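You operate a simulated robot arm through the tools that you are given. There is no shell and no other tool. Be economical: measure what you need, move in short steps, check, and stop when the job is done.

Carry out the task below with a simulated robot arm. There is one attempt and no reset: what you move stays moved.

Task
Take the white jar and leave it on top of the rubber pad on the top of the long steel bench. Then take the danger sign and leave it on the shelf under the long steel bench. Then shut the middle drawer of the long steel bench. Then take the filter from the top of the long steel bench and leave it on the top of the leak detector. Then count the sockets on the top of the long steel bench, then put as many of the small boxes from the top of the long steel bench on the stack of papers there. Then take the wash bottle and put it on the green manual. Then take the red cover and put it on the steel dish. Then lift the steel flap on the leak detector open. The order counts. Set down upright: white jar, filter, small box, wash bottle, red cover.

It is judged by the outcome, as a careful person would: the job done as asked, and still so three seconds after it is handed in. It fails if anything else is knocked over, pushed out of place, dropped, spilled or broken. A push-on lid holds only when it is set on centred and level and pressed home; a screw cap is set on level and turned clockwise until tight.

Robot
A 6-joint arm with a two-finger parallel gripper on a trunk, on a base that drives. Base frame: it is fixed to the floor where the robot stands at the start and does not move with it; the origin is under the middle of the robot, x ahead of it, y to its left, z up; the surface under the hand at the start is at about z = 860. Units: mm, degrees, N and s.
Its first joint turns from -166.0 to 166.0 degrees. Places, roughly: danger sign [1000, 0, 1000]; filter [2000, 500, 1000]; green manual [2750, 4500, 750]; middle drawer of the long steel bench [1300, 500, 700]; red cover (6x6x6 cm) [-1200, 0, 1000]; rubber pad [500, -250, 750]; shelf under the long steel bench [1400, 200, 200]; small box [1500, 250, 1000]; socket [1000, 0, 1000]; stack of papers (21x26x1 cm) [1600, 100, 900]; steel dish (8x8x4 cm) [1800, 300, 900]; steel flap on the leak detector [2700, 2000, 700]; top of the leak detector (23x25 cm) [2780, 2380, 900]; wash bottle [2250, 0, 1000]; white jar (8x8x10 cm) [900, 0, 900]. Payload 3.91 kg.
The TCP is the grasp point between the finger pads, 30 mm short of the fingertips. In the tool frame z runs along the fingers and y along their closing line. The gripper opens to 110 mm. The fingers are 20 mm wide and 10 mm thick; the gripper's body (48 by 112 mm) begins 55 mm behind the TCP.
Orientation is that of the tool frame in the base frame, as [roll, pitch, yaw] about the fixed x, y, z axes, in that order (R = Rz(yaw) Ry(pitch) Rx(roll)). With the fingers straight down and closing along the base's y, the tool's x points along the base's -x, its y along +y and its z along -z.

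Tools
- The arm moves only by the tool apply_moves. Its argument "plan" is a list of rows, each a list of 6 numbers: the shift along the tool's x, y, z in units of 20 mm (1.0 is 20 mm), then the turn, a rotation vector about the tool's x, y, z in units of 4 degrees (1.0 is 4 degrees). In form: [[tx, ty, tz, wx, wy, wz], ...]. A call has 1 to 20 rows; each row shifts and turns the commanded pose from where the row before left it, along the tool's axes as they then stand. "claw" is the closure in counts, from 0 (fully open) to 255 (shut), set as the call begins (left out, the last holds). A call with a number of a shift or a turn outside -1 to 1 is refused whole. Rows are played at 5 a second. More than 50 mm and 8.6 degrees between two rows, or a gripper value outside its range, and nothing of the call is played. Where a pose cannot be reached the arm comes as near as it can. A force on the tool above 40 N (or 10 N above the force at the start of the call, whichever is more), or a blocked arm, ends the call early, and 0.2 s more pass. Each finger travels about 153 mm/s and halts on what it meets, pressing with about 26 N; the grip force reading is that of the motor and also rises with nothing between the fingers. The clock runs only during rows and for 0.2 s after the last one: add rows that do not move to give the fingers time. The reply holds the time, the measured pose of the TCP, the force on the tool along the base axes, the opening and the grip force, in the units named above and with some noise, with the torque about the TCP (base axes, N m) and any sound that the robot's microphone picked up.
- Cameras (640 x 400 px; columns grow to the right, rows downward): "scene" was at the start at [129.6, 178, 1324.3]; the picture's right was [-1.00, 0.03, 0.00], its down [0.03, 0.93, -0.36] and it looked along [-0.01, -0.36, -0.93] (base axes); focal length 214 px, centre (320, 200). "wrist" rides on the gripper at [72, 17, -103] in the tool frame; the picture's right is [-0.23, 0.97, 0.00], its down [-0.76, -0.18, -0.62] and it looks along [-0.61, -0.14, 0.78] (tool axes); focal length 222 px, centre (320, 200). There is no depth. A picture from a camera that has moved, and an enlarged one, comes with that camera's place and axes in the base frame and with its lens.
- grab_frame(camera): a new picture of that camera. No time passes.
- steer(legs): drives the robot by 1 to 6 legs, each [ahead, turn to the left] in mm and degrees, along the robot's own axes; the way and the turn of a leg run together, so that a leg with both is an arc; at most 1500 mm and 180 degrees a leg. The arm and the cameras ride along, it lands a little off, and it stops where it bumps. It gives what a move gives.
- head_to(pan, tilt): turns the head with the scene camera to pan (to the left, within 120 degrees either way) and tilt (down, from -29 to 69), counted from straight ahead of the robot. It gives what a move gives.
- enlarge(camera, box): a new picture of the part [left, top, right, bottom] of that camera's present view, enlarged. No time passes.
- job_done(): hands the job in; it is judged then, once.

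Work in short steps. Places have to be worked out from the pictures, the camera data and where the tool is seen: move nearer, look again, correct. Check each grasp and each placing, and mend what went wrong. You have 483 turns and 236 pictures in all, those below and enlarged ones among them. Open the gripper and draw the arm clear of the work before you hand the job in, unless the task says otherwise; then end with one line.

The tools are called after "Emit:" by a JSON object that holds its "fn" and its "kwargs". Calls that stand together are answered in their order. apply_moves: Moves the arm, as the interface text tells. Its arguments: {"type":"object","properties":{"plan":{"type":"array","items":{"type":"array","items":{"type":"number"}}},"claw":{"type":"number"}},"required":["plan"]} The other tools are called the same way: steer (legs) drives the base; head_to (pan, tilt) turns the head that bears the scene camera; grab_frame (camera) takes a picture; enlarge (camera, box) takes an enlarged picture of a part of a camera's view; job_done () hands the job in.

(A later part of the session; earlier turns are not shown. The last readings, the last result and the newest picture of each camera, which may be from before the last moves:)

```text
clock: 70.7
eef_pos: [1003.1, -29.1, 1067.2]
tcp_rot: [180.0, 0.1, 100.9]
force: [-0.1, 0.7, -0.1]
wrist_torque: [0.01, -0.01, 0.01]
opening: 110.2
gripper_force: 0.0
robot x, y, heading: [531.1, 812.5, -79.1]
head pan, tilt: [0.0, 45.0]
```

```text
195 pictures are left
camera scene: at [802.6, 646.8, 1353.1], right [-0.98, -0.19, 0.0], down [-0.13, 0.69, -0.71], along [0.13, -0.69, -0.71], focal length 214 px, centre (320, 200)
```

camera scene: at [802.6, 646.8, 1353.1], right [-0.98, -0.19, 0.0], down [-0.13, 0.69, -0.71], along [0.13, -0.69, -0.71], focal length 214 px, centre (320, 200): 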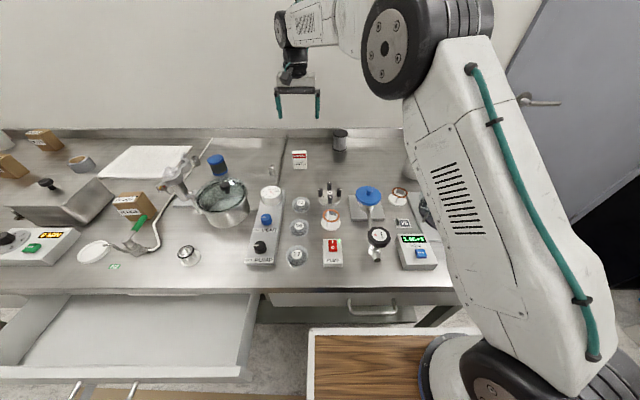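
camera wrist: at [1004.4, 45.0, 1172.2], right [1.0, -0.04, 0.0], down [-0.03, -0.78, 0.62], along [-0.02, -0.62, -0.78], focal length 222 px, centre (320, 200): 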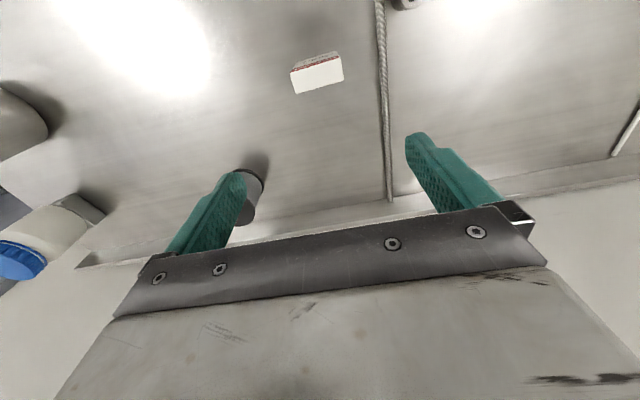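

I enlarge the sign in both views.

Emit:
{"fn": "enlarge", "kwargs": {"camera": "wrist", "box": [270, 35, 366, 95]}}

Emit:
{"fn": "enlarge", "kwargs": {"camera": "scene", "box": [260, 130, 356, 190]}}

```text
6.67 times, centred on (318, 65) of wrist
camera zoom: at [1004.4, 45.0, 1172.2], right [1.0, -0.04, 0.0], down [-0.03, -0.78, 0.62], along [-0.02, -0.62, -0.78], focal length 1481 px, centre (333, 1100)
```

zoom: 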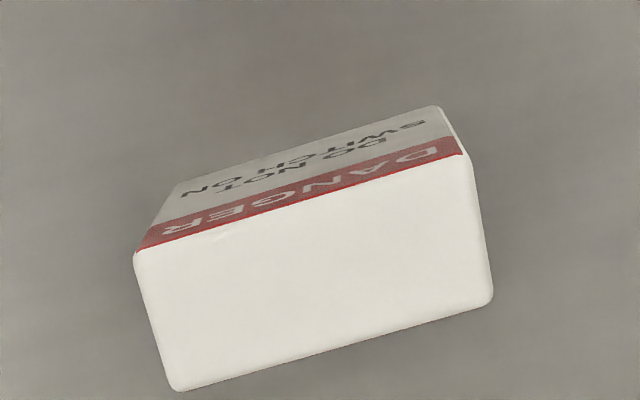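

```text
6.67 times, centred on (308, 160) of scene
camera zoom: at [802.6, 646.8, 1353.1], right [-0.98, -0.19, 0.0], down [-0.13, 0.69, -0.71], along [0.13, -0.69, -0.71], focal length 1430 px, centre (400, 467)
```

zoom: 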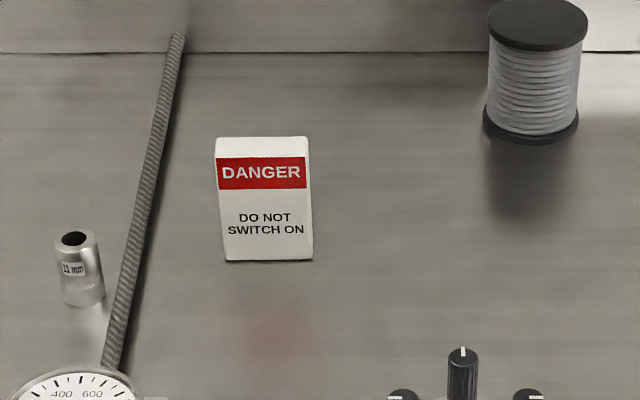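

The sign stands at about (1001, 5), ~50×20×70 mm, aligned with the tool. So it can later be set upright under the bench, I'll grip it with the tool tilted 45° forward; first tilt in place with a narrower opening.

Emit:
{"fn": "apply_moves", "kwargs": {"claw": 70, "plan": [[0, 0, 0, 0, -0.94, 0], [0, 0, 0, 0, -0.94, 0], [0, 0, 0, 0, -0.94, 0], [0, 0, 0, 0, -0.94, 0], [0, 0, 0, 0, -0.94, 0], [0, 0, 0, 0, -0.94, 0], [0, 0, 0, 0, -0.94, 0], [0, 0, 0, 0, -0.94, 0], [0, 0, 0, 0, -0.94, 0], [0, 0, 0, 0, -0.94, 0], [0, 0, 0, 0, -0.94, 0], [0, 0, 0, 0, -0.94, 0], [0, 0, 0, 0, 0, 0]]}}

Emit:
{"fn": "grab_frame", "kwargs": {"camera": "wrist"}}

Emit:
{"fn": "grab_frame", "kwargs": {"camera": "scene"}}

```text
clock: 73.5
eef_pos: [1002.3, -27.1, 1068.7]
tcp_rot: [-180.0, 45.2, 100.9]
force: [0.0, 0.3, -0.6]
wrist_torque: [-0.02, 0.03, -0.01]
opening: 79.6
gripper_force: 0.1
robot x, y, heading: [532.5, 811.1, -79.4]
head pan, tilt: [0.0, 45.0]
```

```text
192 pictures are left
camera wrist: at [993.9, 97.3, 1091.0], right [0.99, 0.03, 0.16], down [-0.16, -0.13, 0.98], along [0.05, -0.99, -0.12], focal length 222 px, centre (320, 200)
```

wrist: 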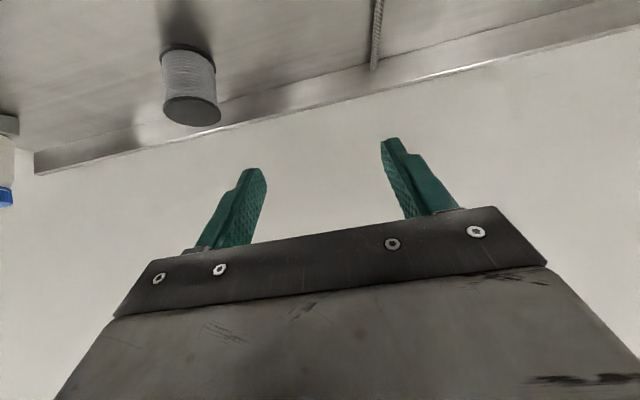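

```text
191 pictures are left
camera scene: at [802.6, 646.8, 1353.1], right [-0.98, -0.19, 0.0], down [-0.13, 0.69, -0.71], along [0.13, -0.69, -0.71], focal length 214 px, centre (320, 200)
```

scene: 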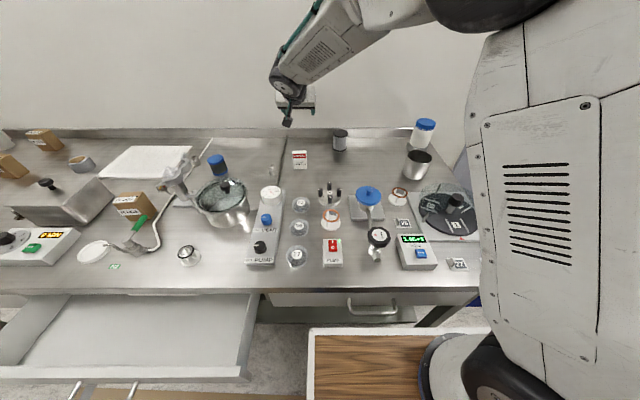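

Tilt achieved. I shift back 32 mm and down to z≈978, then verify.

Emit:
{"fn": "apply_moves", "kwargs": {"plan": [[0.86, 0.05, 0.41, 0, 0, 0], [0.86, 0.05, 0.41, 0, 0, 0], [0.86, 0.05, 0.41, 0, 0, 0], [0.86, 0.05, 0.41, 0, 0, 0], [0.86, 0.05, 0.41, 0, 0, 0], [0, 0, 0, 0, 0, 0]]}}

Emit:
{"fn": "enlarge", "kwargs": {"camera": "scene", "box": [250, 80, 370, 180]}}

Emit:
{"fn": "grab_frame", "kwargs": {"camera": "wrist"}}

```text
clock: 74.9
eef_pos: [1001.2, 3.2, 978.4]
tcp_rot: [-180.0, 45.1, 100.9]
force: [0.6, -0.4, 0.1]
wrist_torque: [-0.02, 0.02, 0.0]
opening: 79.8
gripper_force: 0.1
robot x, y, heading: [529.3, 807.9, -78.9]
head pan, tilt: [0.0, 45.0]
```

```text
4.00 times, centred on (310, 130) of scene
camera zoom: at [802.6, 646.9, 1353.1], right [-0.98, -0.19, 0.0], down [-0.13, 0.69, -0.71], along [0.13, -0.69, -0.71], focal length 858 px, centre (360, 480)
```

zoom: 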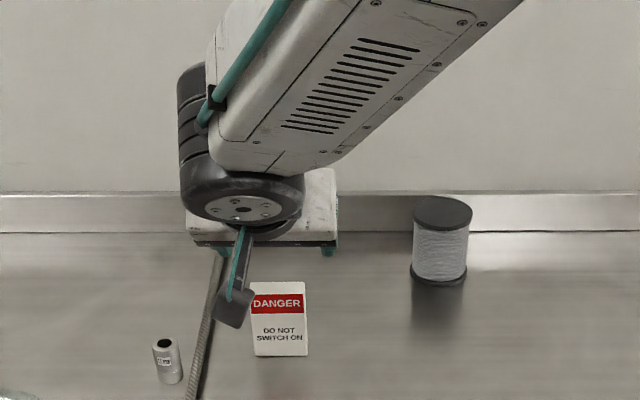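

```text
189 pictures are left
camera wrist: at [992.4, 128.2, 1001.0], right [0.99, 0.03, 0.16], down [-0.16, -0.13, 0.98], along [0.05, -0.99, -0.12], focal length 222 px, centre (320, 200)
```

wrist: 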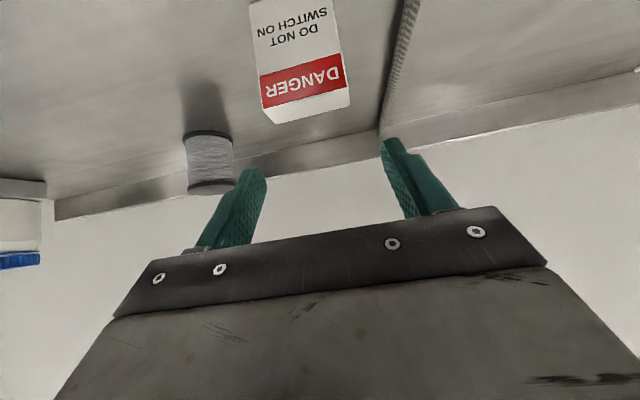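

The sign lies between the fingers' lines. I lower 66 mm and check before closing.

Emit:
{"fn": "apply_moves", "kwargs": {"plan": [[0.78, -0.1, 0.78, 0, 0, 0], [0.78, 0, 0.78, 0, 0, 0], [0.78, 0, 0.78, 0, 0, 0], [0, 0, 0, 0, 0, 0]]}}

Emit:
{"fn": "grab_frame", "kwargs": {"camera": "wrist"}}

Emit:
{"fn": "enlarge", "kwargs": {"camera": "scene", "box": [250, 80, 370, 180]}}

```text
clock: 75.9
eef_pos: [998.4, 4.4, 913.2]
tcp_rot: [-180.0, 45.0, 100.8]
force: [-0.5, -0.2, -0.2]
wrist_torque: [0.01, 0.01, 0.04]
opening: 79.8
gripper_force: 0.2
robot x, y, heading: [526.7, 811.5, -78.9]
head pan, tilt: [0.0, 45.0]
```

```text
188 pictures are left
camera wrist: at [990.0, 128.9, 935.5], right [0.99, 0.03, 0.16], down [-0.16, -0.13, 0.98], along [0.05, -0.99, -0.12], focal length 222 px, centre (320, 200)
```

wrist: 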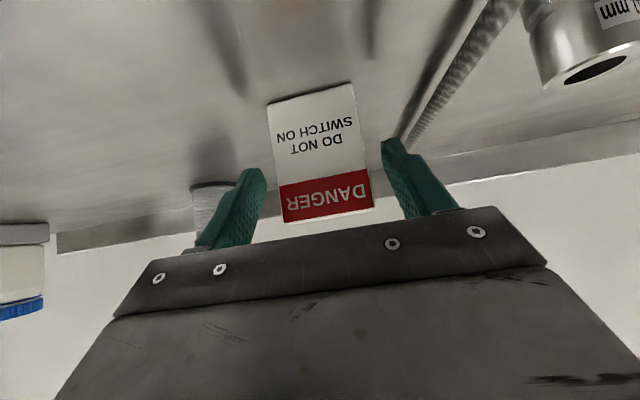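

```text
4.00 times, centred on (310, 130) of scene
camera zoom: at [802.6, 646.9, 1353.1], right [-0.98, -0.19, 0.0], down [-0.13, 0.69, -0.71], along [0.13, -0.69, -0.71], focal length 858 px, centre (360, 480)
```

zoom: 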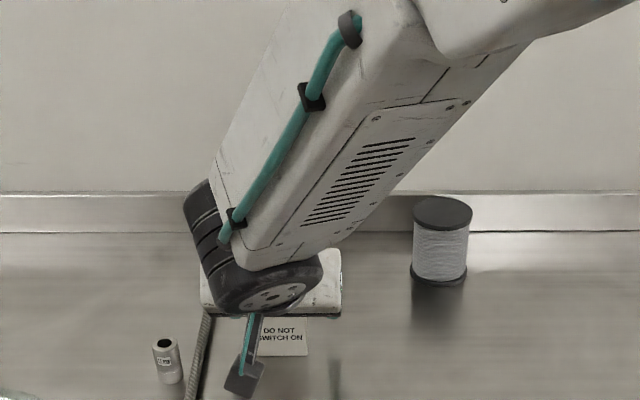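

Sign is between the fingers; I close.

Emit:
{"fn": "apply_moves", "kwargs": {"claw": 255, "plan": [[0, 0, 0, 0, 0, 0], [0, 0, 0, 0, 0, 0], [0, 0, 0, 0, 0, 0], [0, 0, 0, 0, 0, 0]]}}

Emit:
{"fn": "grab_frame", "kwargs": {"camera": "wrist"}}

```text
clock: 76.9
eef_pos: [996.6, 3.4, 913.0]
tcp_rot: [-179.9, 45.1, 100.8]
force: [0.0, -0.3, 0.6]
wrist_torque: [0.01, -0.02, 0.02]
opening: 49.3
gripper_force: 25.7
robot x, y, heading: [525.4, 812.9, -79.2]
head pan, tilt: [0.0, 45.0]
```

```text
186 pictures are left
camera wrist: at [990.0, 128.9, 935.6], right [0.99, 0.03, 0.16], down [-0.16, -0.13, 0.98], along [0.05, -0.99, -0.12], focal length 222 px, centre (320, 200)
```

wrist: 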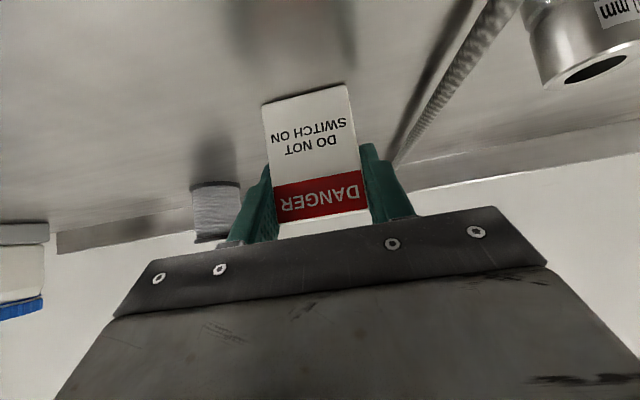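

Gripped (49 mm). I lift 120 mm, then back the base away from the bench to look underneath.

Emit:
{"fn": "apply_moves", "kwargs": {"plan": [[-0.85, 0, -0.85, 0, 0, 0], [-0.85, 0, -0.85, 0, 0, 0], [-0.85, 0, -0.85, 0, 0, 0], [-0.85, 0, -0.85, 0, 0, 0], [-0.85, 0, -0.85, 0, 0, 0], [-0.85, 0, -0.85, 0, 0, 0], [0, 0, 0, 0, 0, 0]]}}

Emit:
{"fn": "steer", "kwargs": {"legs": [[-500, 0]]}}

Emit:
{"fn": "head_to", "kwargs": {"pan": 0, "tilt": 35}}

Emit:
{"fn": "grab_frame", "kwargs": {"camera": "scene"}}

Emit:
{"fn": "grab_frame", "kwargs": {"camera": "wrist"}}

```text
clock: 78.5
eef_pos: [998.1, 3.9, 1057.0]
tcp_rot: [180.0, 45.1, 100.9]
force: [-0.8, -0.2, -0.2]
wrist_torque: [0.0, 0.01, 0.0]
opening: 48.9
gripper_force: 25.9
robot x, y, heading: [529.4, 807.6, -79.1]
head pan, tilt: [0.0, 45.0]
```

```text
clock: 81.4
eef_pos: [904.3, 494.6, 1056.6]
tcp_rot: [-180.0, 45.1, 101.0]
force: [-0.5, -0.1, -0.7]
wrist_torque: [0.02, -0.01, 0.02]
opening: 48.9
gripper_force: 25.8
robot x, y, heading: [439.2, 1301.8, -79.1]
head pan, tilt: [0.0, 45.0]
```

```text
clock: 82.1
eef_pos: [903.9, 494.2, 1056.6]
tcp_rot: [-179.9, 45.0, 101.0]
force: [0.0, -0.5, -0.1]
wrist_torque: [-0.02, 0.01, 0.0]
opening: 49.1
gripper_force: 25.9
robot x, y, heading: [434.3, 1303.2, -79.1]
head pan, tilt: [0.0, 35.0]
```

```text
185 pictures are left
camera scene: at [709.5, 1131.2, 1367.9], right [-0.98, -0.19, 0.0], down [-0.11, 0.56, -0.82], along [0.15, -0.8, -0.57], focal length 214 px, centre (320, 200)
```

scene: 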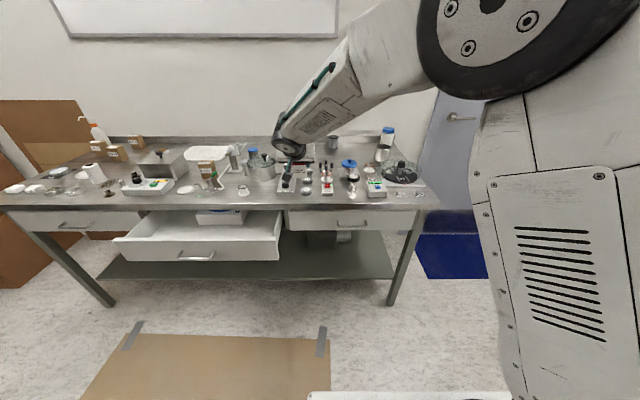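

```text
184 pictures are left
camera wrist: at [896.1, 619.2, 1079.5], right [0.99, 0.03, 0.16], down [-0.16, -0.13, 0.98], along [0.05, -0.99, -0.12], focal length 222 px, centre (320, 200)
```

wrist: 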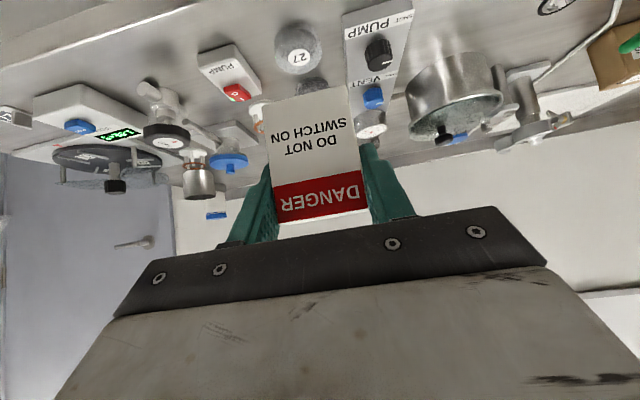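

I enlarge the region under the bench.

Emit:
{"fn": "enlarge", "kwargs": {"camera": "scene", "box": [90, 200, 430, 310]}}

```text
1.88 times, centred on (260, 255) of scene
camera zoom: at [709.5, 1131.2, 1367.9], right [-0.98, -0.19, 0.0], down [-0.11, 0.56, -0.82], along [0.15, -0.8, -0.57], focal length 404 px, centre (433, 96)
```

zoom: 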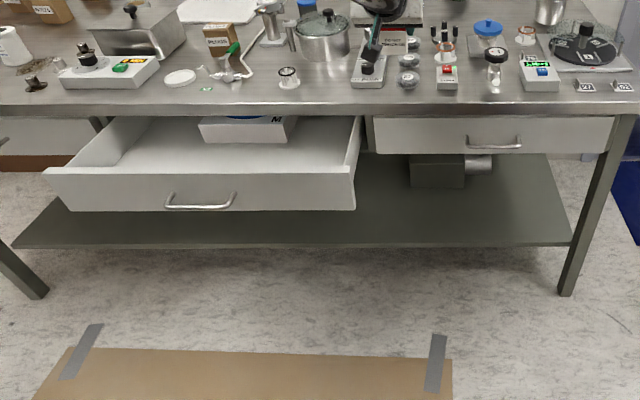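

Shelf is free in its front part right of the open drawer. I back 100 mm more, then lower the hand in front of the bench in stages.

Emit:
{"fn": "steer", "kwargs": {"legs": [[-110, 0]]}}

Emit:
{"fn": "apply_moves", "kwargs": {"plan": [[1, 0, 1, 0, 0, 0], [1, 0, 1, 0, 0, 0], [1, 0, 1, 0, 0, 0], [1, 0, 1, 0, 0, 0], [1, 0, 1, 0, 0, 0], [1, 0, 1, 0, 0, 0], [1, 0, 1, 0, 0, 0], [1, 0, 1, 0, 0, 0], [1, 0, 1, 0, 0, 0], [1, 0, 1, 0, 0, 0], [1, 0, 1, 0, 0, 0], [1, 0, 1, 0, 0, 0], [1, 0, 1, 0, 0, 0], [1, 0, 1, 0, 0, 0], [1, 0, 1, 0, 0, 0], [1, 0, 1, 0, 0, 0], [0, 0, 0, 0, 0, 0]]}}

Emit:
{"fn": "grab_frame", "kwargs": {"camera": "scene"}}

Emit:
{"fn": "grab_frame", "kwargs": {"camera": "wrist"}}

```text
clock: 83.3
eef_pos: [881.8, 605.4, 1057.7]
tcp_rot: [-180.0, 45.1, 100.8]
force: [-0.5, -0.4, -0.4]
wrist_torque: [-0.03, 0.0, 0.02]
opening: 48.8
gripper_force: 25.8
robot x, y, heading: [415.5, 1415.2, -79.1]
head pan, tilt: [0.0, 35.0]
```

```text
clock: 86.9
eef_pos: [881.9, 605.9, 604.0]
tcp_rot: [180.0, 45.1, 100.8]
force: [1.4, -0.6, -0.2]
wrist_torque: [0.0, 0.0, -0.03]
opening: 48.9
gripper_force: 26.1
robot x, y, heading: [414.5, 1412.9, -79.2]
head pan, tilt: [0.0, 35.0]
```

```text
182 pictures are left
camera scene: at [687.9, 1242.2, 1367.9], right [-0.98, -0.19, 0.0], down [-0.11, 0.56, -0.82], along [0.15, -0.8, -0.57], focal length 214 px, centre (320, 200)
```

scene: 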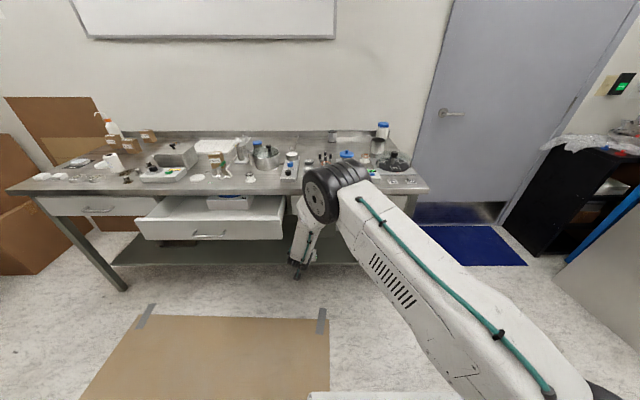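

```text
181 pictures are left
camera wrist: at [873.8, 730.1, 627.0], right [0.99, 0.02, 0.16], down [-0.16, -0.13, 0.98], along [0.04, -0.99, -0.12], focal length 222 px, centre (320, 200)
```

wrist: 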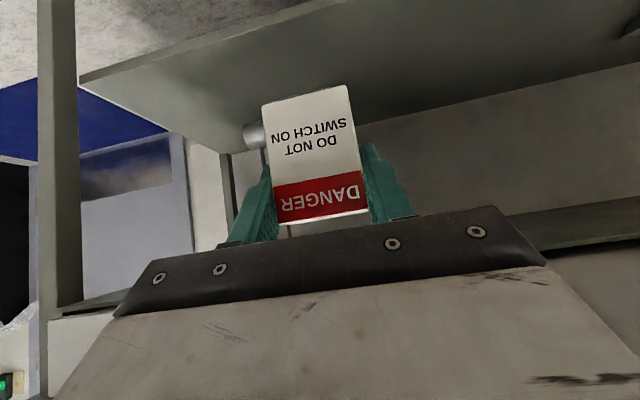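

Shelf edge visible. I lower to z≈340 outside and look again.

Emit:
{"fn": "apply_moves", "kwargs": {"plan": [[1, 0, 1, 0, 0, 0], [1, 0, 1, 0, 0, 0], [1, 0, 1, 0, 0, 0], [1, 0, 1, 0, 0, 0], [1, 0, 1, 0, 0, 0], [1, 0, 1, 0, 0, 0], [1, 0, 1, 0, 0, 0], [1, 0, 1, 0, 0, 0], [1, 0, 1, 0, 0, 0], [0.4, 0, 0.4, 0, 0, 0], [0, 0, 0, 0, 0, 0]]}}

Emit:
{"fn": "grab_frame", "kwargs": {"camera": "wrist"}}

Emit:
{"fn": "enlarge", "kwargs": {"camera": "scene", "box": [240, 150, 440, 290]}}

```text
clock: 89.3
eef_pos: [882.1, 603.2, 339.1]
tcp_rot: [-180.0, 45.1, 100.8]
force: [0.0, 0.0, -0.7]
wrist_torque: [0.01, -0.03, 0.01]
opening: 49.2
gripper_force: 26.3
robot x, y, heading: [416.4, 1409.7, -79.1]
head pan, tilt: [0.0, 35.0]
```

```text
180 pictures are left
camera wrist: at [874.4, 728.9, 360.8], right [0.99, 0.02, 0.16], down [-0.16, -0.13, 0.98], along [0.04, -0.99, -0.12], focal length 222 px, centre (320, 200)
```

wrist: 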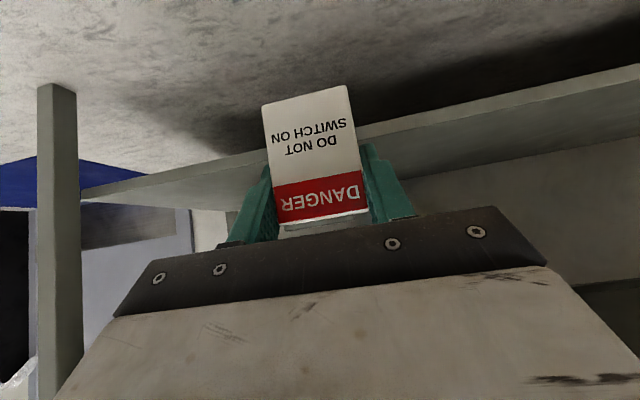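

```text
2.86 times, centred on (340, 220) of scene
camera zoom: at [687.9, 1242.2, 1367.9], right [-0.98, -0.19, 0.0], down [-0.11, 0.56, -0.82], along [0.15, -0.8, -0.57], focal length 613 px, centre (263, 143)
```

zoom: 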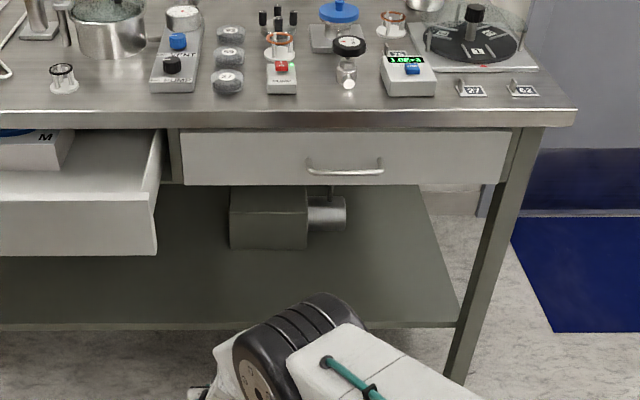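

I enlarge the wrist view to measure the shelf's front edge.

Emit:
{"fn": "enlarge", "kwargs": {"camera": "wrist", "box": [340, 50, 640, 230]}}

```text
2.13 times, centred on (490, 140) of wrist
camera zoom: at [874.4, 728.9, 360.8], right [0.99, 0.02, 0.16], down [-0.16, -0.13, 0.98], along [0.04, -0.99, -0.12], focal length 474 px, centre (-43, 328)
```

zoom: 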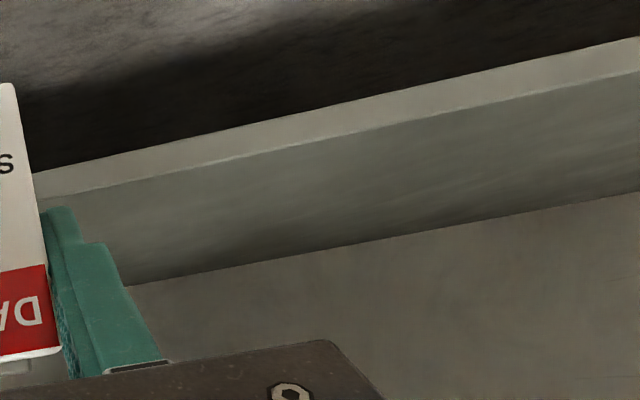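

Shelf top ≈ z 237, front edge at v≈180 (bench-normal). I shift 60 mm away from the open drawer and drive ahead 300 mm so the sign goes over the shelf's front.

Emit:
{"fn": "apply_moves", "kwargs": {"plan": [[0, -1, 0, 0, 0, 0], [0, -1, 0, 0, 0, 0], [0, -1, 0, 0, 0, 0], [0, 0, 0, 0, 0, 0]]}}

Emit:
{"fn": "steer", "kwargs": {"legs": [[200, 0]]}}

Emit:
{"fn": "grab_frame", "kwargs": {"camera": "wrist"}}

Emit:
{"fn": "grab_frame", "kwargs": {"camera": "scene"}}

```text
clock: 90.3
eef_pos: [822.6, 589.1, 338.0]
tcp_rot: [180.0, 45.1, 100.7]
force: [0.9, 0.4, 0.8]
wrist_torque: [-0.01, 0.03, 0.01]
opening: 49.0
gripper_force: 26.6
robot x, y, heading: [417.8, 1417.5, -79.3]
head pan, tilt: [0.0, 35.0]
```

```text
clock: 91.9
eef_pos: [860.4, 393.1, 338.1]
tcp_rot: [-180.0, 45.1, 100.6]
force: [0.0, -0.1, -0.4]
wrist_torque: [0.0, 0.01, -0.03]
opening: 48.9
gripper_force: 26.4
robot x, y, heading: [454.3, 1217.9, -79.2]
head pan, tilt: [0.0, 35.0]
```

```text
177 pictures are left
camera wrist: at [851.8, 518.4, 360.8], right [0.99, 0.02, 0.16], down [-0.16, -0.13, 0.98], along [0.04, -0.99, -0.12], focal length 222 px, centre (320, 200)
```

wrist: 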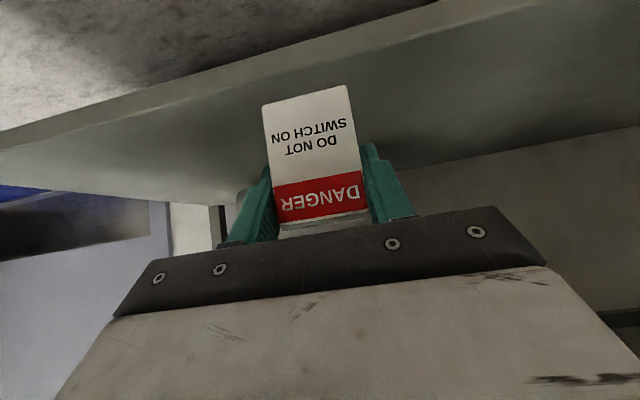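

```text
176 pictures are left
camera scene: at [725.3, 1044.7, 1367.9], right [-0.98, -0.19, 0.0], down [-0.11, 0.56, -0.82], along [0.15, -0.8, -0.57], focal length 214 px, centre (320, 200)
```

scene: 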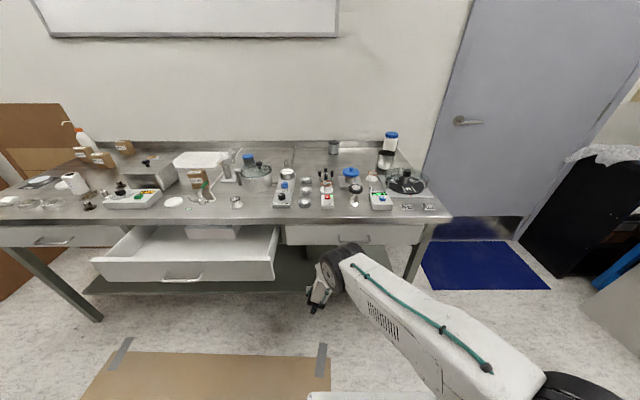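

Consistent with edge v≈178. I drive 105 mm more ahead.

Emit:
{"fn": "steer", "kwargs": {"legs": [[105, 0]]}}

Emit:
{"fn": "grab_frame", "kwargs": {"camera": "scene"}}

Emit:
{"fn": "grab_frame", "kwargs": {"camera": "wrist"}}

```text
clock: 93.1
eef_pos: [878.3, 287.1, 338.2]
tcp_rot: [-180.0, 45.1, 100.6]
force: [0.6, 0.2, -0.4]
wrist_torque: [0.03, 0.02, 0.02]
opening: 49.0
gripper_force: 25.6
robot x, y, heading: [473.8, 1107.2, -79.4]
head pan, tilt: [0.0, 35.0]
```

```text
175 pictures are left
camera scene: at [745.0, 938.3, 1367.9], right [-0.98, -0.18, 0.0], down [-0.11, 0.56, -0.82], along [0.15, -0.81, -0.57], focal length 214 px, centre (320, 200)
```

scene: 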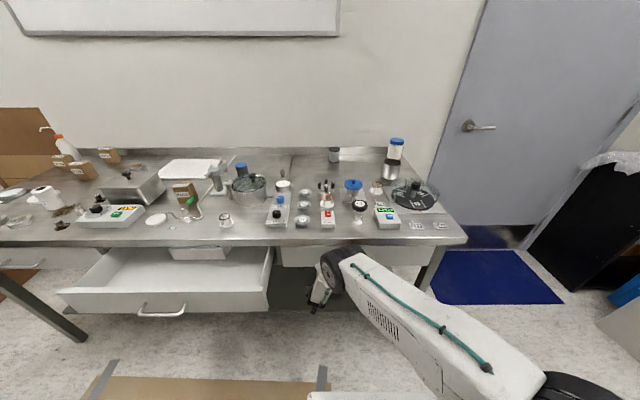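

```text
174 pictures are left
camera wrist: at [870.5, 411.8, 360.8], right [0.99, 0.02, 0.16], down [-0.16, -0.13, 0.98], along [0.04, -0.99, -0.12], focal length 222 px, centre (320, 200)
```

wrist: 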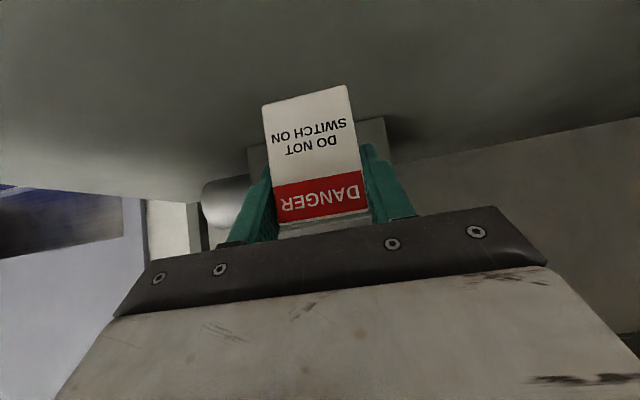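

TCP is ~85 mm inside the shelf edge. I lower in steps to contact.

Emit:
{"fn": "apply_moves", "kwargs": {"plan": [[0.4, 0, 0.4, 0, 0, 0], [0.4, 0, 0.4, 0, 0, 0], [0.3, 0, 0.3, 0, 0, 0], [0, 0, 0, 0, 0, 0]]}}

Emit:
{"fn": "apply_moves", "kwargs": {"plan": [[0.1, 0, 0.1, 0, 0, 0], [0.1, 0, 0.1, 0, 0, 0], [0.1, 0, 0.1, 0, 0, 0], [0, 0, 0, 0, 0, 0]]}}

Emit:
{"fn": "grab_frame", "kwargs": {"camera": "wrist"}}

```text
clock: 94.1
eef_pos: [878.2, 286.9, 307.3]
tcp_rot: [180.0, 45.1, 100.6]
force: [-0.2, -0.2, 0.0]
wrist_torque: [0.0, 0.01, 0.03]
opening: 49.0
gripper_force: 25.9
robot x, y, heading: [473.5, 1109.8, -79.6]
head pan, tilt: [0.0, 35.0]
```

```text
clock: 95.1
eef_pos: [879.9, 287.3, 298.6]
tcp_rot: [179.9, 45.0, 100.7]
force: [-0.9, -1.1, 0.3]
wrist_torque: [0.01, -0.02, 0.01]
opening: 48.7
gripper_force: 25.4
robot x, y, heading: [470.3, 1112.6, -79.4]
head pan, tilt: [0.0, 35.0]
```

```text
173 pictures are left
camera wrist: at [871.0, 412.0, 321.0], right [0.99, 0.02, 0.16], down [-0.16, -0.13, 0.98], along [0.04, -0.99, -0.12], focal length 222 px, centre (320, 200)
```

wrist: 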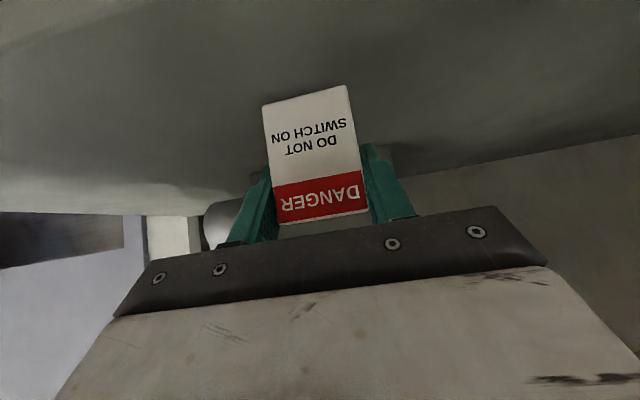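

No contact yet; continuing down.

Emit:
{"fn": "apply_moves", "kwargs": {"plan": [[0.1, 0, 0.1, 0, 0, 0], [0.1, 0, 0.1, 0, 0, 0], [0.1, 0, 0.1, 0, 0, 0], [0, 0, 0, 0, 0, 0]]}}

Emit:
{"fn": "apply_moves", "kwargs": {"plan": [[0.1, 0, 0.1, 0, 0, 0], [0.1, 0, 0.1, 0, 0, 0], [0.1, 0, 0.1, 0, 0, 0], [0, 0, 0, 0, 0, 0]]}}

```text
clock: 96.1
eef_pos: [879.0, 286.5, 290.3]
tcp_rot: [180.0, 45.1, 100.4]
force: [0.0, -0.1, -0.4]
wrist_torque: [0.04, -0.01, 0.0]
opening: 49.0
gripper_force: 25.8
robot x, y, heading: [471.9, 1110.8, -79.0]
head pan, tilt: [0.0, 35.0]
```

```text
clock: 97.1
eef_pos: [876.3, 286.2, 282.2]
tcp_rot: [179.9, 45.1, 100.7]
force: [-0.1, 0.8, -0.2]
wrist_torque: [0.0, 0.02, -0.02]
opening: 49.0
gripper_force: 25.9
robot x, y, heading: [472.0, 1108.9, -79.1]
head pan, tilt: [0.0, 35.0]
```

Still free; continue.

Emit:
{"fn": "apply_moves", "kwargs": {"plan": [[0.1, 0, 0.1, 0, 0, 0], [0.1, 0, 0.1, 0, 0, 0], [0.1, 0, 0.1, 0, 0, 0], [0, 0, 0, 0, 0, 0]]}}

Emit:
{"fn": "apply_moves", "kwargs": {"plan": [[0.1, 0, 0.1, 0, 0, 0], [0.1, 0, 0.1, 0, 0, 0], [0.1, 0, 0.1, 0, 0, 0], [0, 0, 0, 0, 0, 0]]}}

Emit:
{"fn": "grab_frame", "kwargs": {"camera": "wrist"}}

```text
clock: 98.1
eef_pos: [878.0, 284.6, 275.4]
tcp_rot: [179.9, 45.4, 100.6]
force: [1.7, -5.2, 25.5]
wrist_torque: [-0.21, -0.13, 0.02]
opening: 49.2
gripper_force: 25.6
robot x, y, heading: [469.8, 1106.2, -79.3]
head pan, tilt: [0.0, 35.0]
```

```text
clock: 99.1
eef_pos: [877.4, 287.3, 264.8]
tcp_rot: [-180.0, 45.1, 100.7]
force: [-1.1, 2.9, 18.7]
wrist_torque: [0.12, -0.05, 0.01]
opening: 49.3
gripper_force: 25.7
robot x, y, heading: [469.4, 1113.3, -79.4]
head pan, tilt: [0.0, 35.0]
```

```text
172 pictures are left
camera wrist: at [869.9, 412.3, 287.4], right [0.99, 0.02, 0.16], down [-0.16, -0.13, 0.98], along [0.04, -0.99, -0.12], focal length 222 px, centre (320, 200)
```

wrist: 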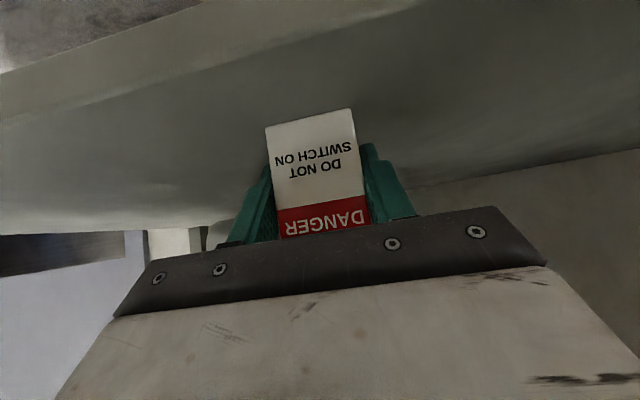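

Contact came at ~276 and the sign slid a little in the grip, standing on the shelf. I ease up and open.

Emit:
{"fn": "apply_moves", "kwargs": {"plan": [[-0.07, 0, -0.07, 0, 0, 0], [0, 0, 0, 0, 0, 0]]}}

Emit:
{"fn": "apply_moves", "kwargs": {"claw": 0, "plan": [[0, 0, 0, 0, 0, 0], [0, 0, 0, 0, 0, 0], [0, 0, 0, 0, 0, 0]]}}

Emit:
{"fn": "grab_frame", "kwargs": {"camera": "wrist"}}

```text
clock: 99.7
eef_pos: [877.8, 288.0, 265.3]
tcp_rot: [-179.9, 45.0, 100.7]
force: [0.8, 0.0, -0.6]
wrist_torque: [0.03, -0.02, 0.02]
opening: 49.4
gripper_force: 26.6
robot x, y, heading: [472.0, 1110.1, -79.2]
head pan, tilt: [0.0, 35.0]
```

```text
clock: 100.5
eef_pos: [878.1, 287.5, 268.0]
tcp_rot: [-179.9, 45.1, 100.6]
force: [-0.1, 0.8, -1.1]
wrist_torque: [-0.02, 0.02, -0.01]
opening: 110.1
gripper_force: 0.0
robot x, y, heading: [473.8, 1109.4, -79.4]
head pan, tilt: [0.0, 35.0]
```

```text
171 pictures are left
camera wrist: at [869.9, 411.8, 289.3], right [0.99, 0.02, 0.16], down [-0.16, -0.13, 0.98], along [0.04, -0.99, -0.12], focal length 222 px, centre (320, 200)
```

wrist: 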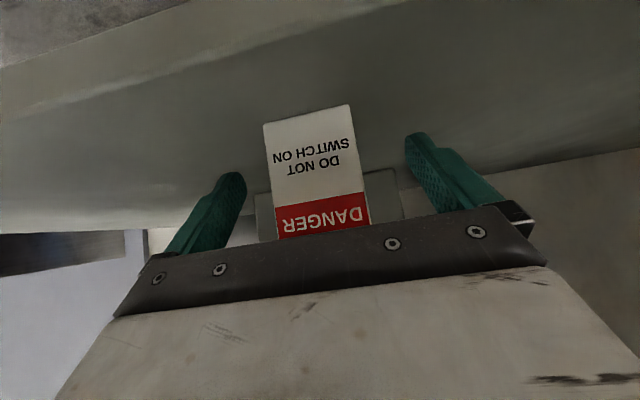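

The sign stands free. I withdraw along the tool axis, then back off.

Emit:
{"fn": "apply_moves", "kwargs": {"plan": [[0, 0, -1, 0, 0, 0], [0, 0, -1, 0, 0, 0], [0, 0, -1, 0, 0, 0], [0, 0, -1, 0, 0, 0], [0, 0, 0, 0, 0, 0]]}}

Emit:
{"fn": "steer", "kwargs": {"legs": [[-350, 0]]}}

Emit:
{"fn": "grab_frame", "kwargs": {"camera": "wrist"}}

Emit:
{"fn": "grab_frame", "kwargs": {"camera": "scene"}}

```text
clock: 101.7
eef_pos: [869.2, 343.0, 322.1]
tcp_rot: [-180.0, 45.1, 100.6]
force: [-0.1, -0.9, 0.3]
wrist_torque: [0.01, 0.02, 0.03]
opening: 109.9
gripper_force: 0.2
robot x, y, heading: [471.7, 1111.3, -79.4]
head pan, tilt: [0.0, 35.0]
```

```text
clock: 104.0
eef_pos: [802.7, 688.1, 322.5]
tcp_rot: [-180.0, 45.0, 100.7]
force: [-0.1, 0.0, -0.5]
wrist_torque: [-0.01, 0.01, 0.01]
opening: 110.2
gripper_force: 0.0
robot x, y, heading: [411.3, 1457.7, -79.3]
head pan, tilt: [0.0, 35.0]
```

```text
170 pictures are left
camera wrist: at [795.0, 813.0, 345.1], right [0.99, 0.02, 0.16], down [-0.16, -0.13, 0.98], along [0.04, -0.99, -0.12], focal length 222 px, centre (320, 200)
```

wrist: 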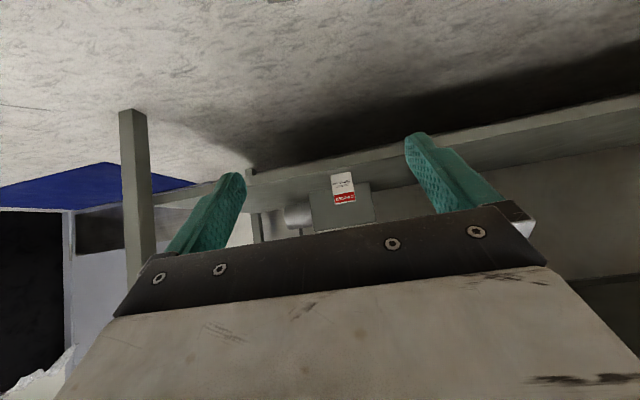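

```text
169 pictures are left
camera scene: at [680.0, 1283.6, 1367.9], right [-0.98, -0.18, 0.0], down [-0.11, 0.56, -0.82], along [0.15, -0.81, -0.57], focal length 214 px, centre (320, 200)
```

scene: 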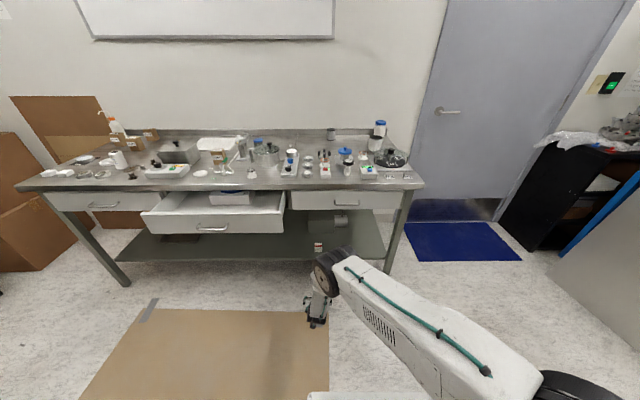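

Sign is on the shelf. Now the drawer: I raise the hand to drawer-face height, shift it left to u≈1135 and close the fingers for pushing.

Emit:
{"fn": "apply_moves", "kwargs": {"claw": 255, "plan": [[-1, 0.69, -1, 0, 0, 0], [-1, 0.69, -1, 0, 0, 0], [-1, 0.69, -1, 0, 0, 0], [-1, 0.69, -1, 0, 0, 0], [-1, 0.69, -1, 0, 0, 0], [-1, 0.69, -1, 0, 0, 0], [-1, 0.69, -1, 0, 0, 0], [-1, 0.69, -1, 0, 0, 0], [-1, 0.69, -1, 0, 0, 0], [-1, 0.69, -1, 0, 0, 0], [-1, 0.69, -1, 0, 0, 0], [-1, 0.69, -1, 0, 0, 0], [-1, 0.69, -1, 0, 0, 0], [-1, 0.69, -1, 0, 0, 0], [-1, 0.69, -1, 0, 0, 0], [0, 0, 0, 0, 0, 0]]}}

Emit:
{"fn": "apply_moves", "kwargs": {"plan": [[0, 0, 0, 0, -0.94, 0], [0, 0, 0, 0, -0.94, 0], [0, 0, 0, 0, -0.94, 0], [0, 0, 0, 0, -0.94, 0], [0, 0, 0, 0, -0.94, 0], [0, 0, 0, 0, -0.94, 0], [0, 0, 0, 0, -0.94, 0], [0, 0, 0, 0, -0.94, 0], [0, 0, 0, 0, 0, 0]]}}

Emit:
{"fn": "grab_frame", "kwargs": {"camera": "wrist"}}

Emit:
{"fn": "grab_frame", "kwargs": {"camera": "scene"}}

```text
clock: 107.4
eef_pos: [1008.1, 725.9, 746.5]
tcp_rot: [-180.0, 45.2, 100.6]
force: [-0.1, -0.4, 0.0]
wrist_torque: [-0.01, 0.0, 0.0]
opening: 0.0
gripper_force: 25.8
robot x, y, heading: [408.0, 1455.3, -79.3]
head pan, tilt: [0.0, 35.0]
```

```text
clock: 109.4
eef_pos: [1006.7, 726.8, 746.8]
tcp_rot: [180.0, 75.2, 100.7]
force: [-0.8, -0.3, 0.4]
wrist_torque: [-0.01, -0.01, -0.02]
opening: 0.2
gripper_force: 25.5
robot x, y, heading: [410.0, 1458.9, -79.4]
head pan, tilt: [0.0, 35.0]
```

```text
168 pictures are left
camera wrist: at [999.7, 846.3, 703.9], right [0.97, 0.12, 0.22], down [-0.25, 0.37, 0.9], along [0.03, -0.92, 0.39], focal length 222 px, centre (320, 200)
```

wrist: 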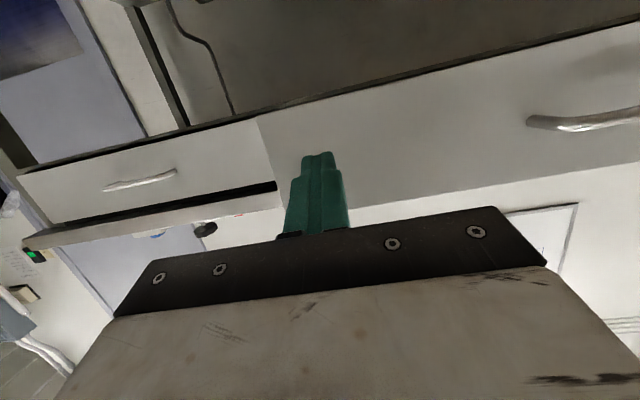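

```text
167 pictures are left
camera scene: at [680.1, 1283.6, 1367.9], right [-0.98, -0.18, 0.0], down [-0.11, 0.56, -0.82], along [0.15, -0.81, -0.57], focal length 214 px, centre (320, 200)
```

scene: 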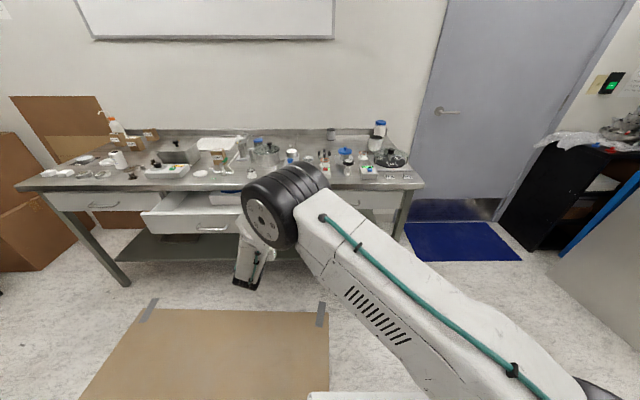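

The fingertips face the drawer front (z 704–803), just inside its right edge. I drive ahead 150 mm, so the tips touch and begin pushing.

Emit:
{"fn": "steer", "kwargs": {"legs": [[150, 0]]}}

Emit:
{"fn": "grab_frame", "kwargs": {"camera": "wrist"}}

```text
clock: 110.8
eef_pos: [1032.6, 579.9, 746.0]
tcp_rot: [-179.9, 75.3, 100.5]
force: [-0.6, 0.3, -0.3]
wrist_torque: [-0.01, 0.0, 0.01]
opening: 0.0
gripper_force: 25.7
robot x, y, heading: [437.6, 1311.5, -79.5]
head pan, tilt: [0.0, 35.0]
```

```text
166 pictures are left
camera wrist: at [1026.2, 698.9, 703.9], right [0.97, 0.12, 0.22], down [-0.25, 0.37, 0.9], along [0.03, -0.92, 0.39], focal length 222 px, centre (320, 200)
```

wrist: 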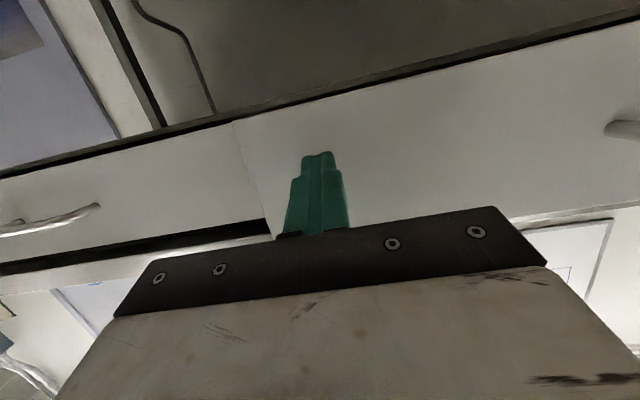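

I push on with the arm in 15 mm steps, watching the force.

Emit:
{"fn": "apply_moves", "kwargs": {"plan": [[-0.2, 0, 0.72, 0, 0, 0], [-0.2, 0, 0.72, 0, 0, 0], [-0.2, 0, 0.72, 0, 0, 0], [0, 0, 0, 0, 0, 0]]}}

Emit:
{"fn": "grab_frame", "kwargs": {"camera": "scene"}}

```text
clock: 111.8
eef_pos: [1040.5, 535.1, 747.6]
tcp_rot: [180.0, 75.3, 100.5]
force: [0.5, -0.1, -0.3]
wrist_torque: [-0.01, -0.01, -0.02]
opening: 0.1
gripper_force: 25.4
robot x, y, heading: [434.9, 1306.9, -79.7]
head pan, tilt: [0.0, 35.0]
```

```text
165 pictures are left
camera scene: at [707.2, 1136.6, 1367.9], right [-0.98, -0.18, 0.0], down [-0.1, 0.56, -0.82], along [0.15, -0.81, -0.57], focal length 214 px, centre (320, 200)
```

scene: 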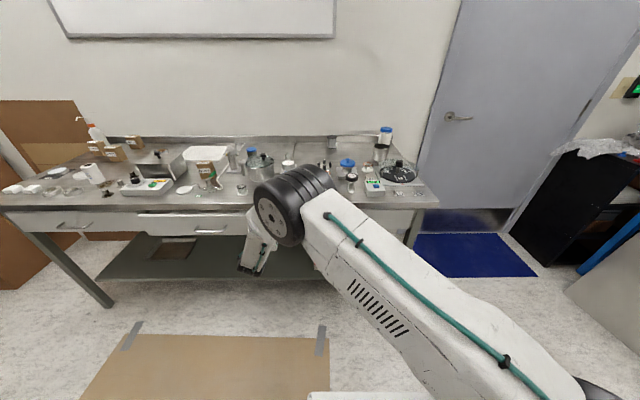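

The drawer moves easily and is nearly shut; I push until resistance.

Emit:
{"fn": "apply_moves", "kwargs": {"plan": [[-0.13, 0, 0.48, 0, 0, 0], [-0.13, 0, 0.48, 0, 0, 0], [-0.13, 0, 0.48, 0, 0, 0], [-0.13, 0, 0.48, 0, 0, 0], [0, 0, 0, 0, 0, 0]]}}

Emit:
{"fn": "enlarge", "kwargs": {"camera": "scene", "box": [40, 180, 440, 300]}}

Emit:
{"fn": "grab_frame", "kwargs": {"camera": "wrist"}}

```text
clock: 112.7
eef_pos: [1048.8, 505.5, 745.9]
tcp_rot: [-179.1, 75.1, 101.5]
force: [-3.5, 12.9, 4.0]
wrist_torque: [-0.15, -0.07, -0.02]
opening: 0.0
gripper_force: 25.8
robot x, y, heading: [434.4, 1309.0, -79.5]
head pan, tilt: [0.0, 35.0]
stopped in row 4: the force on the tool passed its limit at 65 N (the readings are from after the stop); the commanded pose is now the measured one
```

```text
1.60 times, centred on (240, 240) of scene
camera zoom: at [707.1, 1137.9, 1368.1], right [-0.98, -0.18, 0.0], down [-0.11, 0.56, -0.82], along [0.15, -0.81, -0.57], focal length 343 px, centre (448, 136)
```

zoom: 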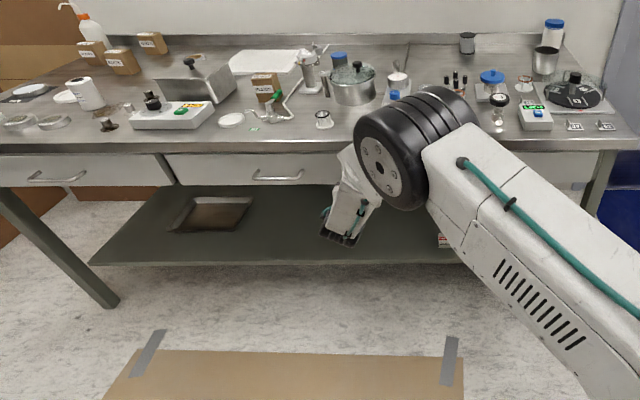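

```text
163 pictures are left
camera wrist: at [1041.9, 624.3, 703.4], right [0.97, 0.12, 0.22], down [-0.25, 0.37, 0.9], along [0.03, -0.92, 0.39], focal length 222 px, centre (320, 200)
```

wrist: 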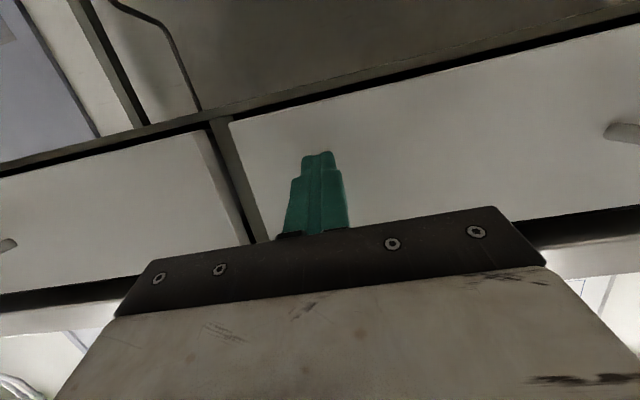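

The middle drawer is shut. I back off 150 mm, return the tool to pointing down, and raise it for travel.

Emit:
{"fn": "steer", "kwargs": {"legs": [[-150, 0]]}}

Emit:
{"fn": "apply_moves", "kwargs": {"claw": 0, "plan": [[0, 0, 0, 0, 1, 0], [0, 0, 0, 0, 1, 0], [0, 0, 0, 0, 1, 0], [0, 0, 0, 0, 1, 0], [0, 0, 0, 0, 1, 0], [0, 0, 0, 0, 1, 0], [0, 0, 0, 0, 1, 0], [0, 0, 0, 0, 1, 0], [0, 0, 0, 0, 1, 0], [0, 0, 0, 0, 1, 0], [0, 0, 0, 0, 1, 0], [0, 0, 0, 0, 1, 0], [0, 0, 0, 0, 1, 0], [0, 0, 0, 0, 1, 0], [0, 0, 0, 0, 1, 0], [0, 0, 0, 0, 1, 0], [0, 0, 0, 0, 1, 0], [0, 0, 0, 0, 1, 0], [0, 0, 0, 0, 0.78, 0]]}}

Emit:
{"fn": "apply_moves", "kwargs": {"plan": [[0, 0, -1, 0, 0, 0], [0, 0, -1, 0, 0, 0], [0, 0, -1, 0, 0, 0], [0, 0, -1, 0, 0, 0], [0, 0, -1, 0, 0, 0], [0, 0, -1, 0, 0, 0], [0, 0, -1, 0, 0, 0], [0, 0, -1, 0, 0, 0], [0, 0, -1, 0, 0, 0], [0, 0, -1, 0, 0, 0], [0, 0, -1, 0, 0, 0], [0, 0, -1, 0, 0, 0], [0, 0, -1, 0, 0, 0], [0, 0, -1, 0, 0, 0], [0, 0, -1, 0, 0, 0], [0, 0, -1, 0, 0, 0], [0, 0, -1, 0, 0, 0], [0, 0, -1, 0, 0, 0], [0, 0, -1, 0, 0, 0], [0, 0, -1, 0, 0, 0]]}}

Emit:
{"fn": "grab_frame", "kwargs": {"camera": "scene"}}

```text
clock: 114.1
eef_pos: [1022.4, 657.1, 746.5]
tcp_rot: [-179.2, 75.1, 101.5]
force: [0.1, -0.6, 0.1]
wrist_torque: [0.0, 0.0, 0.05]
opening: 0.2
gripper_force: 26.3
robot x, y, heading: [402.8, 1458.0, -79.3]
head pan, tilt: [0.0, 35.0]
```

```text
clock: 118.1
eef_pos: [1022.6, 656.0, 747.2]
tcp_rot: [-179.7, -0.1, 100.8]
force: [-0.5, 0.1, -0.2]
wrist_torque: [-0.02, 0.0, 0.03]
opening: 110.1
gripper_force: 0.1
robot x, y, heading: [404.1, 1463.2, -79.2]
head pan, tilt: [0.0, 35.0]
```

```text
clock: 122.3
eef_pos: [1004.3, 675.9, 1134.0]
tcp_rot: [-179.8, 0.0, 100.8]
force: [-0.3, -0.3, 0.5]
wrist_torque: [0.0, -0.04, 0.0]
opening: 110.1
gripper_force: 0.1
out of reach, approached as far as the arm can: row 16, 17, 18, 19, 20
robot x, y, heading: [407.4, 1460.7, -79.1]
head pan, tilt: [0.0, 35.0]
```

```text
162 pictures are left
camera scene: at [679.6, 1289.0, 1367.9], right [-0.98, -0.19, 0.0], down [-0.11, 0.56, -0.82], along [0.15, -0.8, -0.57], focal length 214 px, centre (320, 200)
```

scene: 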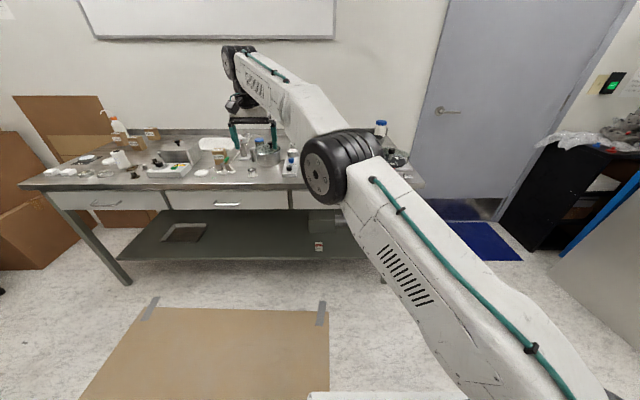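

The arm hits its limit at this height; I pull the hand in toward the robot for travel.

Emit:
{"fn": "apply_moves", "kwargs": {"plan": [[1, -0.7, 0, 0, 0, 0], [1, -0.7, 0, 0, 0, 0], [1, -0.7, 0, 0, 0, 0], [1, -0.7, 0, 0, 0, 0], [1, -0.7, 0, 0, 0, 0], [1, -0.7, 0, 0, 0, 0], [1, -0.7, 0, 0, 0, 0], [1, -0.7, 0, 0, 0, 0], [1, -0.7, 0, 0, 0, 0], [1, -0.7, 0, 0, 0, 0], [1, -0.7, 0, 0, 0, 0], [1, -0.7, 0, 0, 0, 0], [1, -0.7, 0, 0, 0, 0], [0, 0, -1, 0, 0, 0], [0, 0, -1, 0, 0, 0]]}}

Emit:
{"fn": "steer", "kwargs": {"legs": [[370, 0], [0, 90], [1200, 0]]}}

Emit:
{"fn": "head_to", "kwargs": {"pan": 30, "tilt": 30}}

Emit:
{"fn": "grab_frame", "kwargs": {"camera": "scene"}}

```text
clock: 125.5
eef_pos: [776.7, 897.9, 1175.8]
tcp_rot: [-179.8, -0.1, 100.7]
force: [1.0, -0.7, 0.5]
wrist_torque: [-0.02, 0.0, 0.02]
opening: 109.9
gripper_force: 0.0
robot x, y, heading: [407.9, 1457.4, -79.6]
head pan, tilt: [0.0, 35.0]
```

```text
clock: 137.4
eef_pos: [2183.7, 1746.3, 1175.0]
tcp_rot: [-179.9, -0.1, -167.1]
force: [0.8, 0.0, -0.1]
wrist_torque: [0.02, -0.01, 0.0]
opening: 109.9
gripper_force: 0.1
robot x, y, heading: [1633.9, 1356.8, 13.0]
head pan, tilt: [0.0, 35.0]
```

```text
clock: 138.4
eef_pos: [2183.9, 1746.5, 1175.0]
tcp_rot: [-179.8, -0.1, -167.1]
force: [-0.6, 0.0, -0.1]
wrist_torque: [-0.01, -0.01, 0.0]
opening: 110.2
gripper_force: 0.1
robot x, y, heading: [1635.4, 1354.8, 12.9]
head pan, tilt: [30.0, 30.0]
```

```text
161 pictures are left
camera scene: at [1776.5, 1674.1, 1375.7], right [0.68, -0.73, 0.0], down [-0.37, -0.34, -0.87], along [0.63, 0.59, -0.5], focal length 214 px, centre (320, 200)
```

scene: 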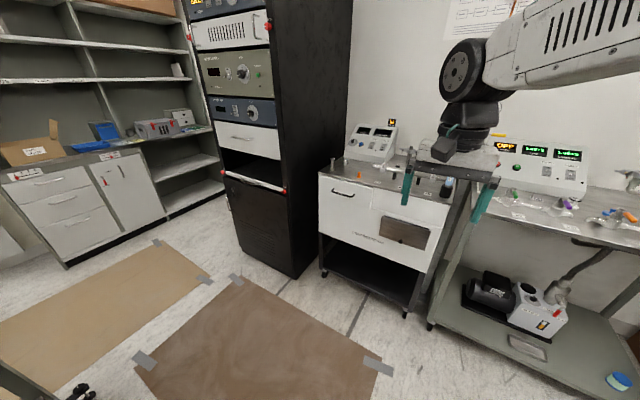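

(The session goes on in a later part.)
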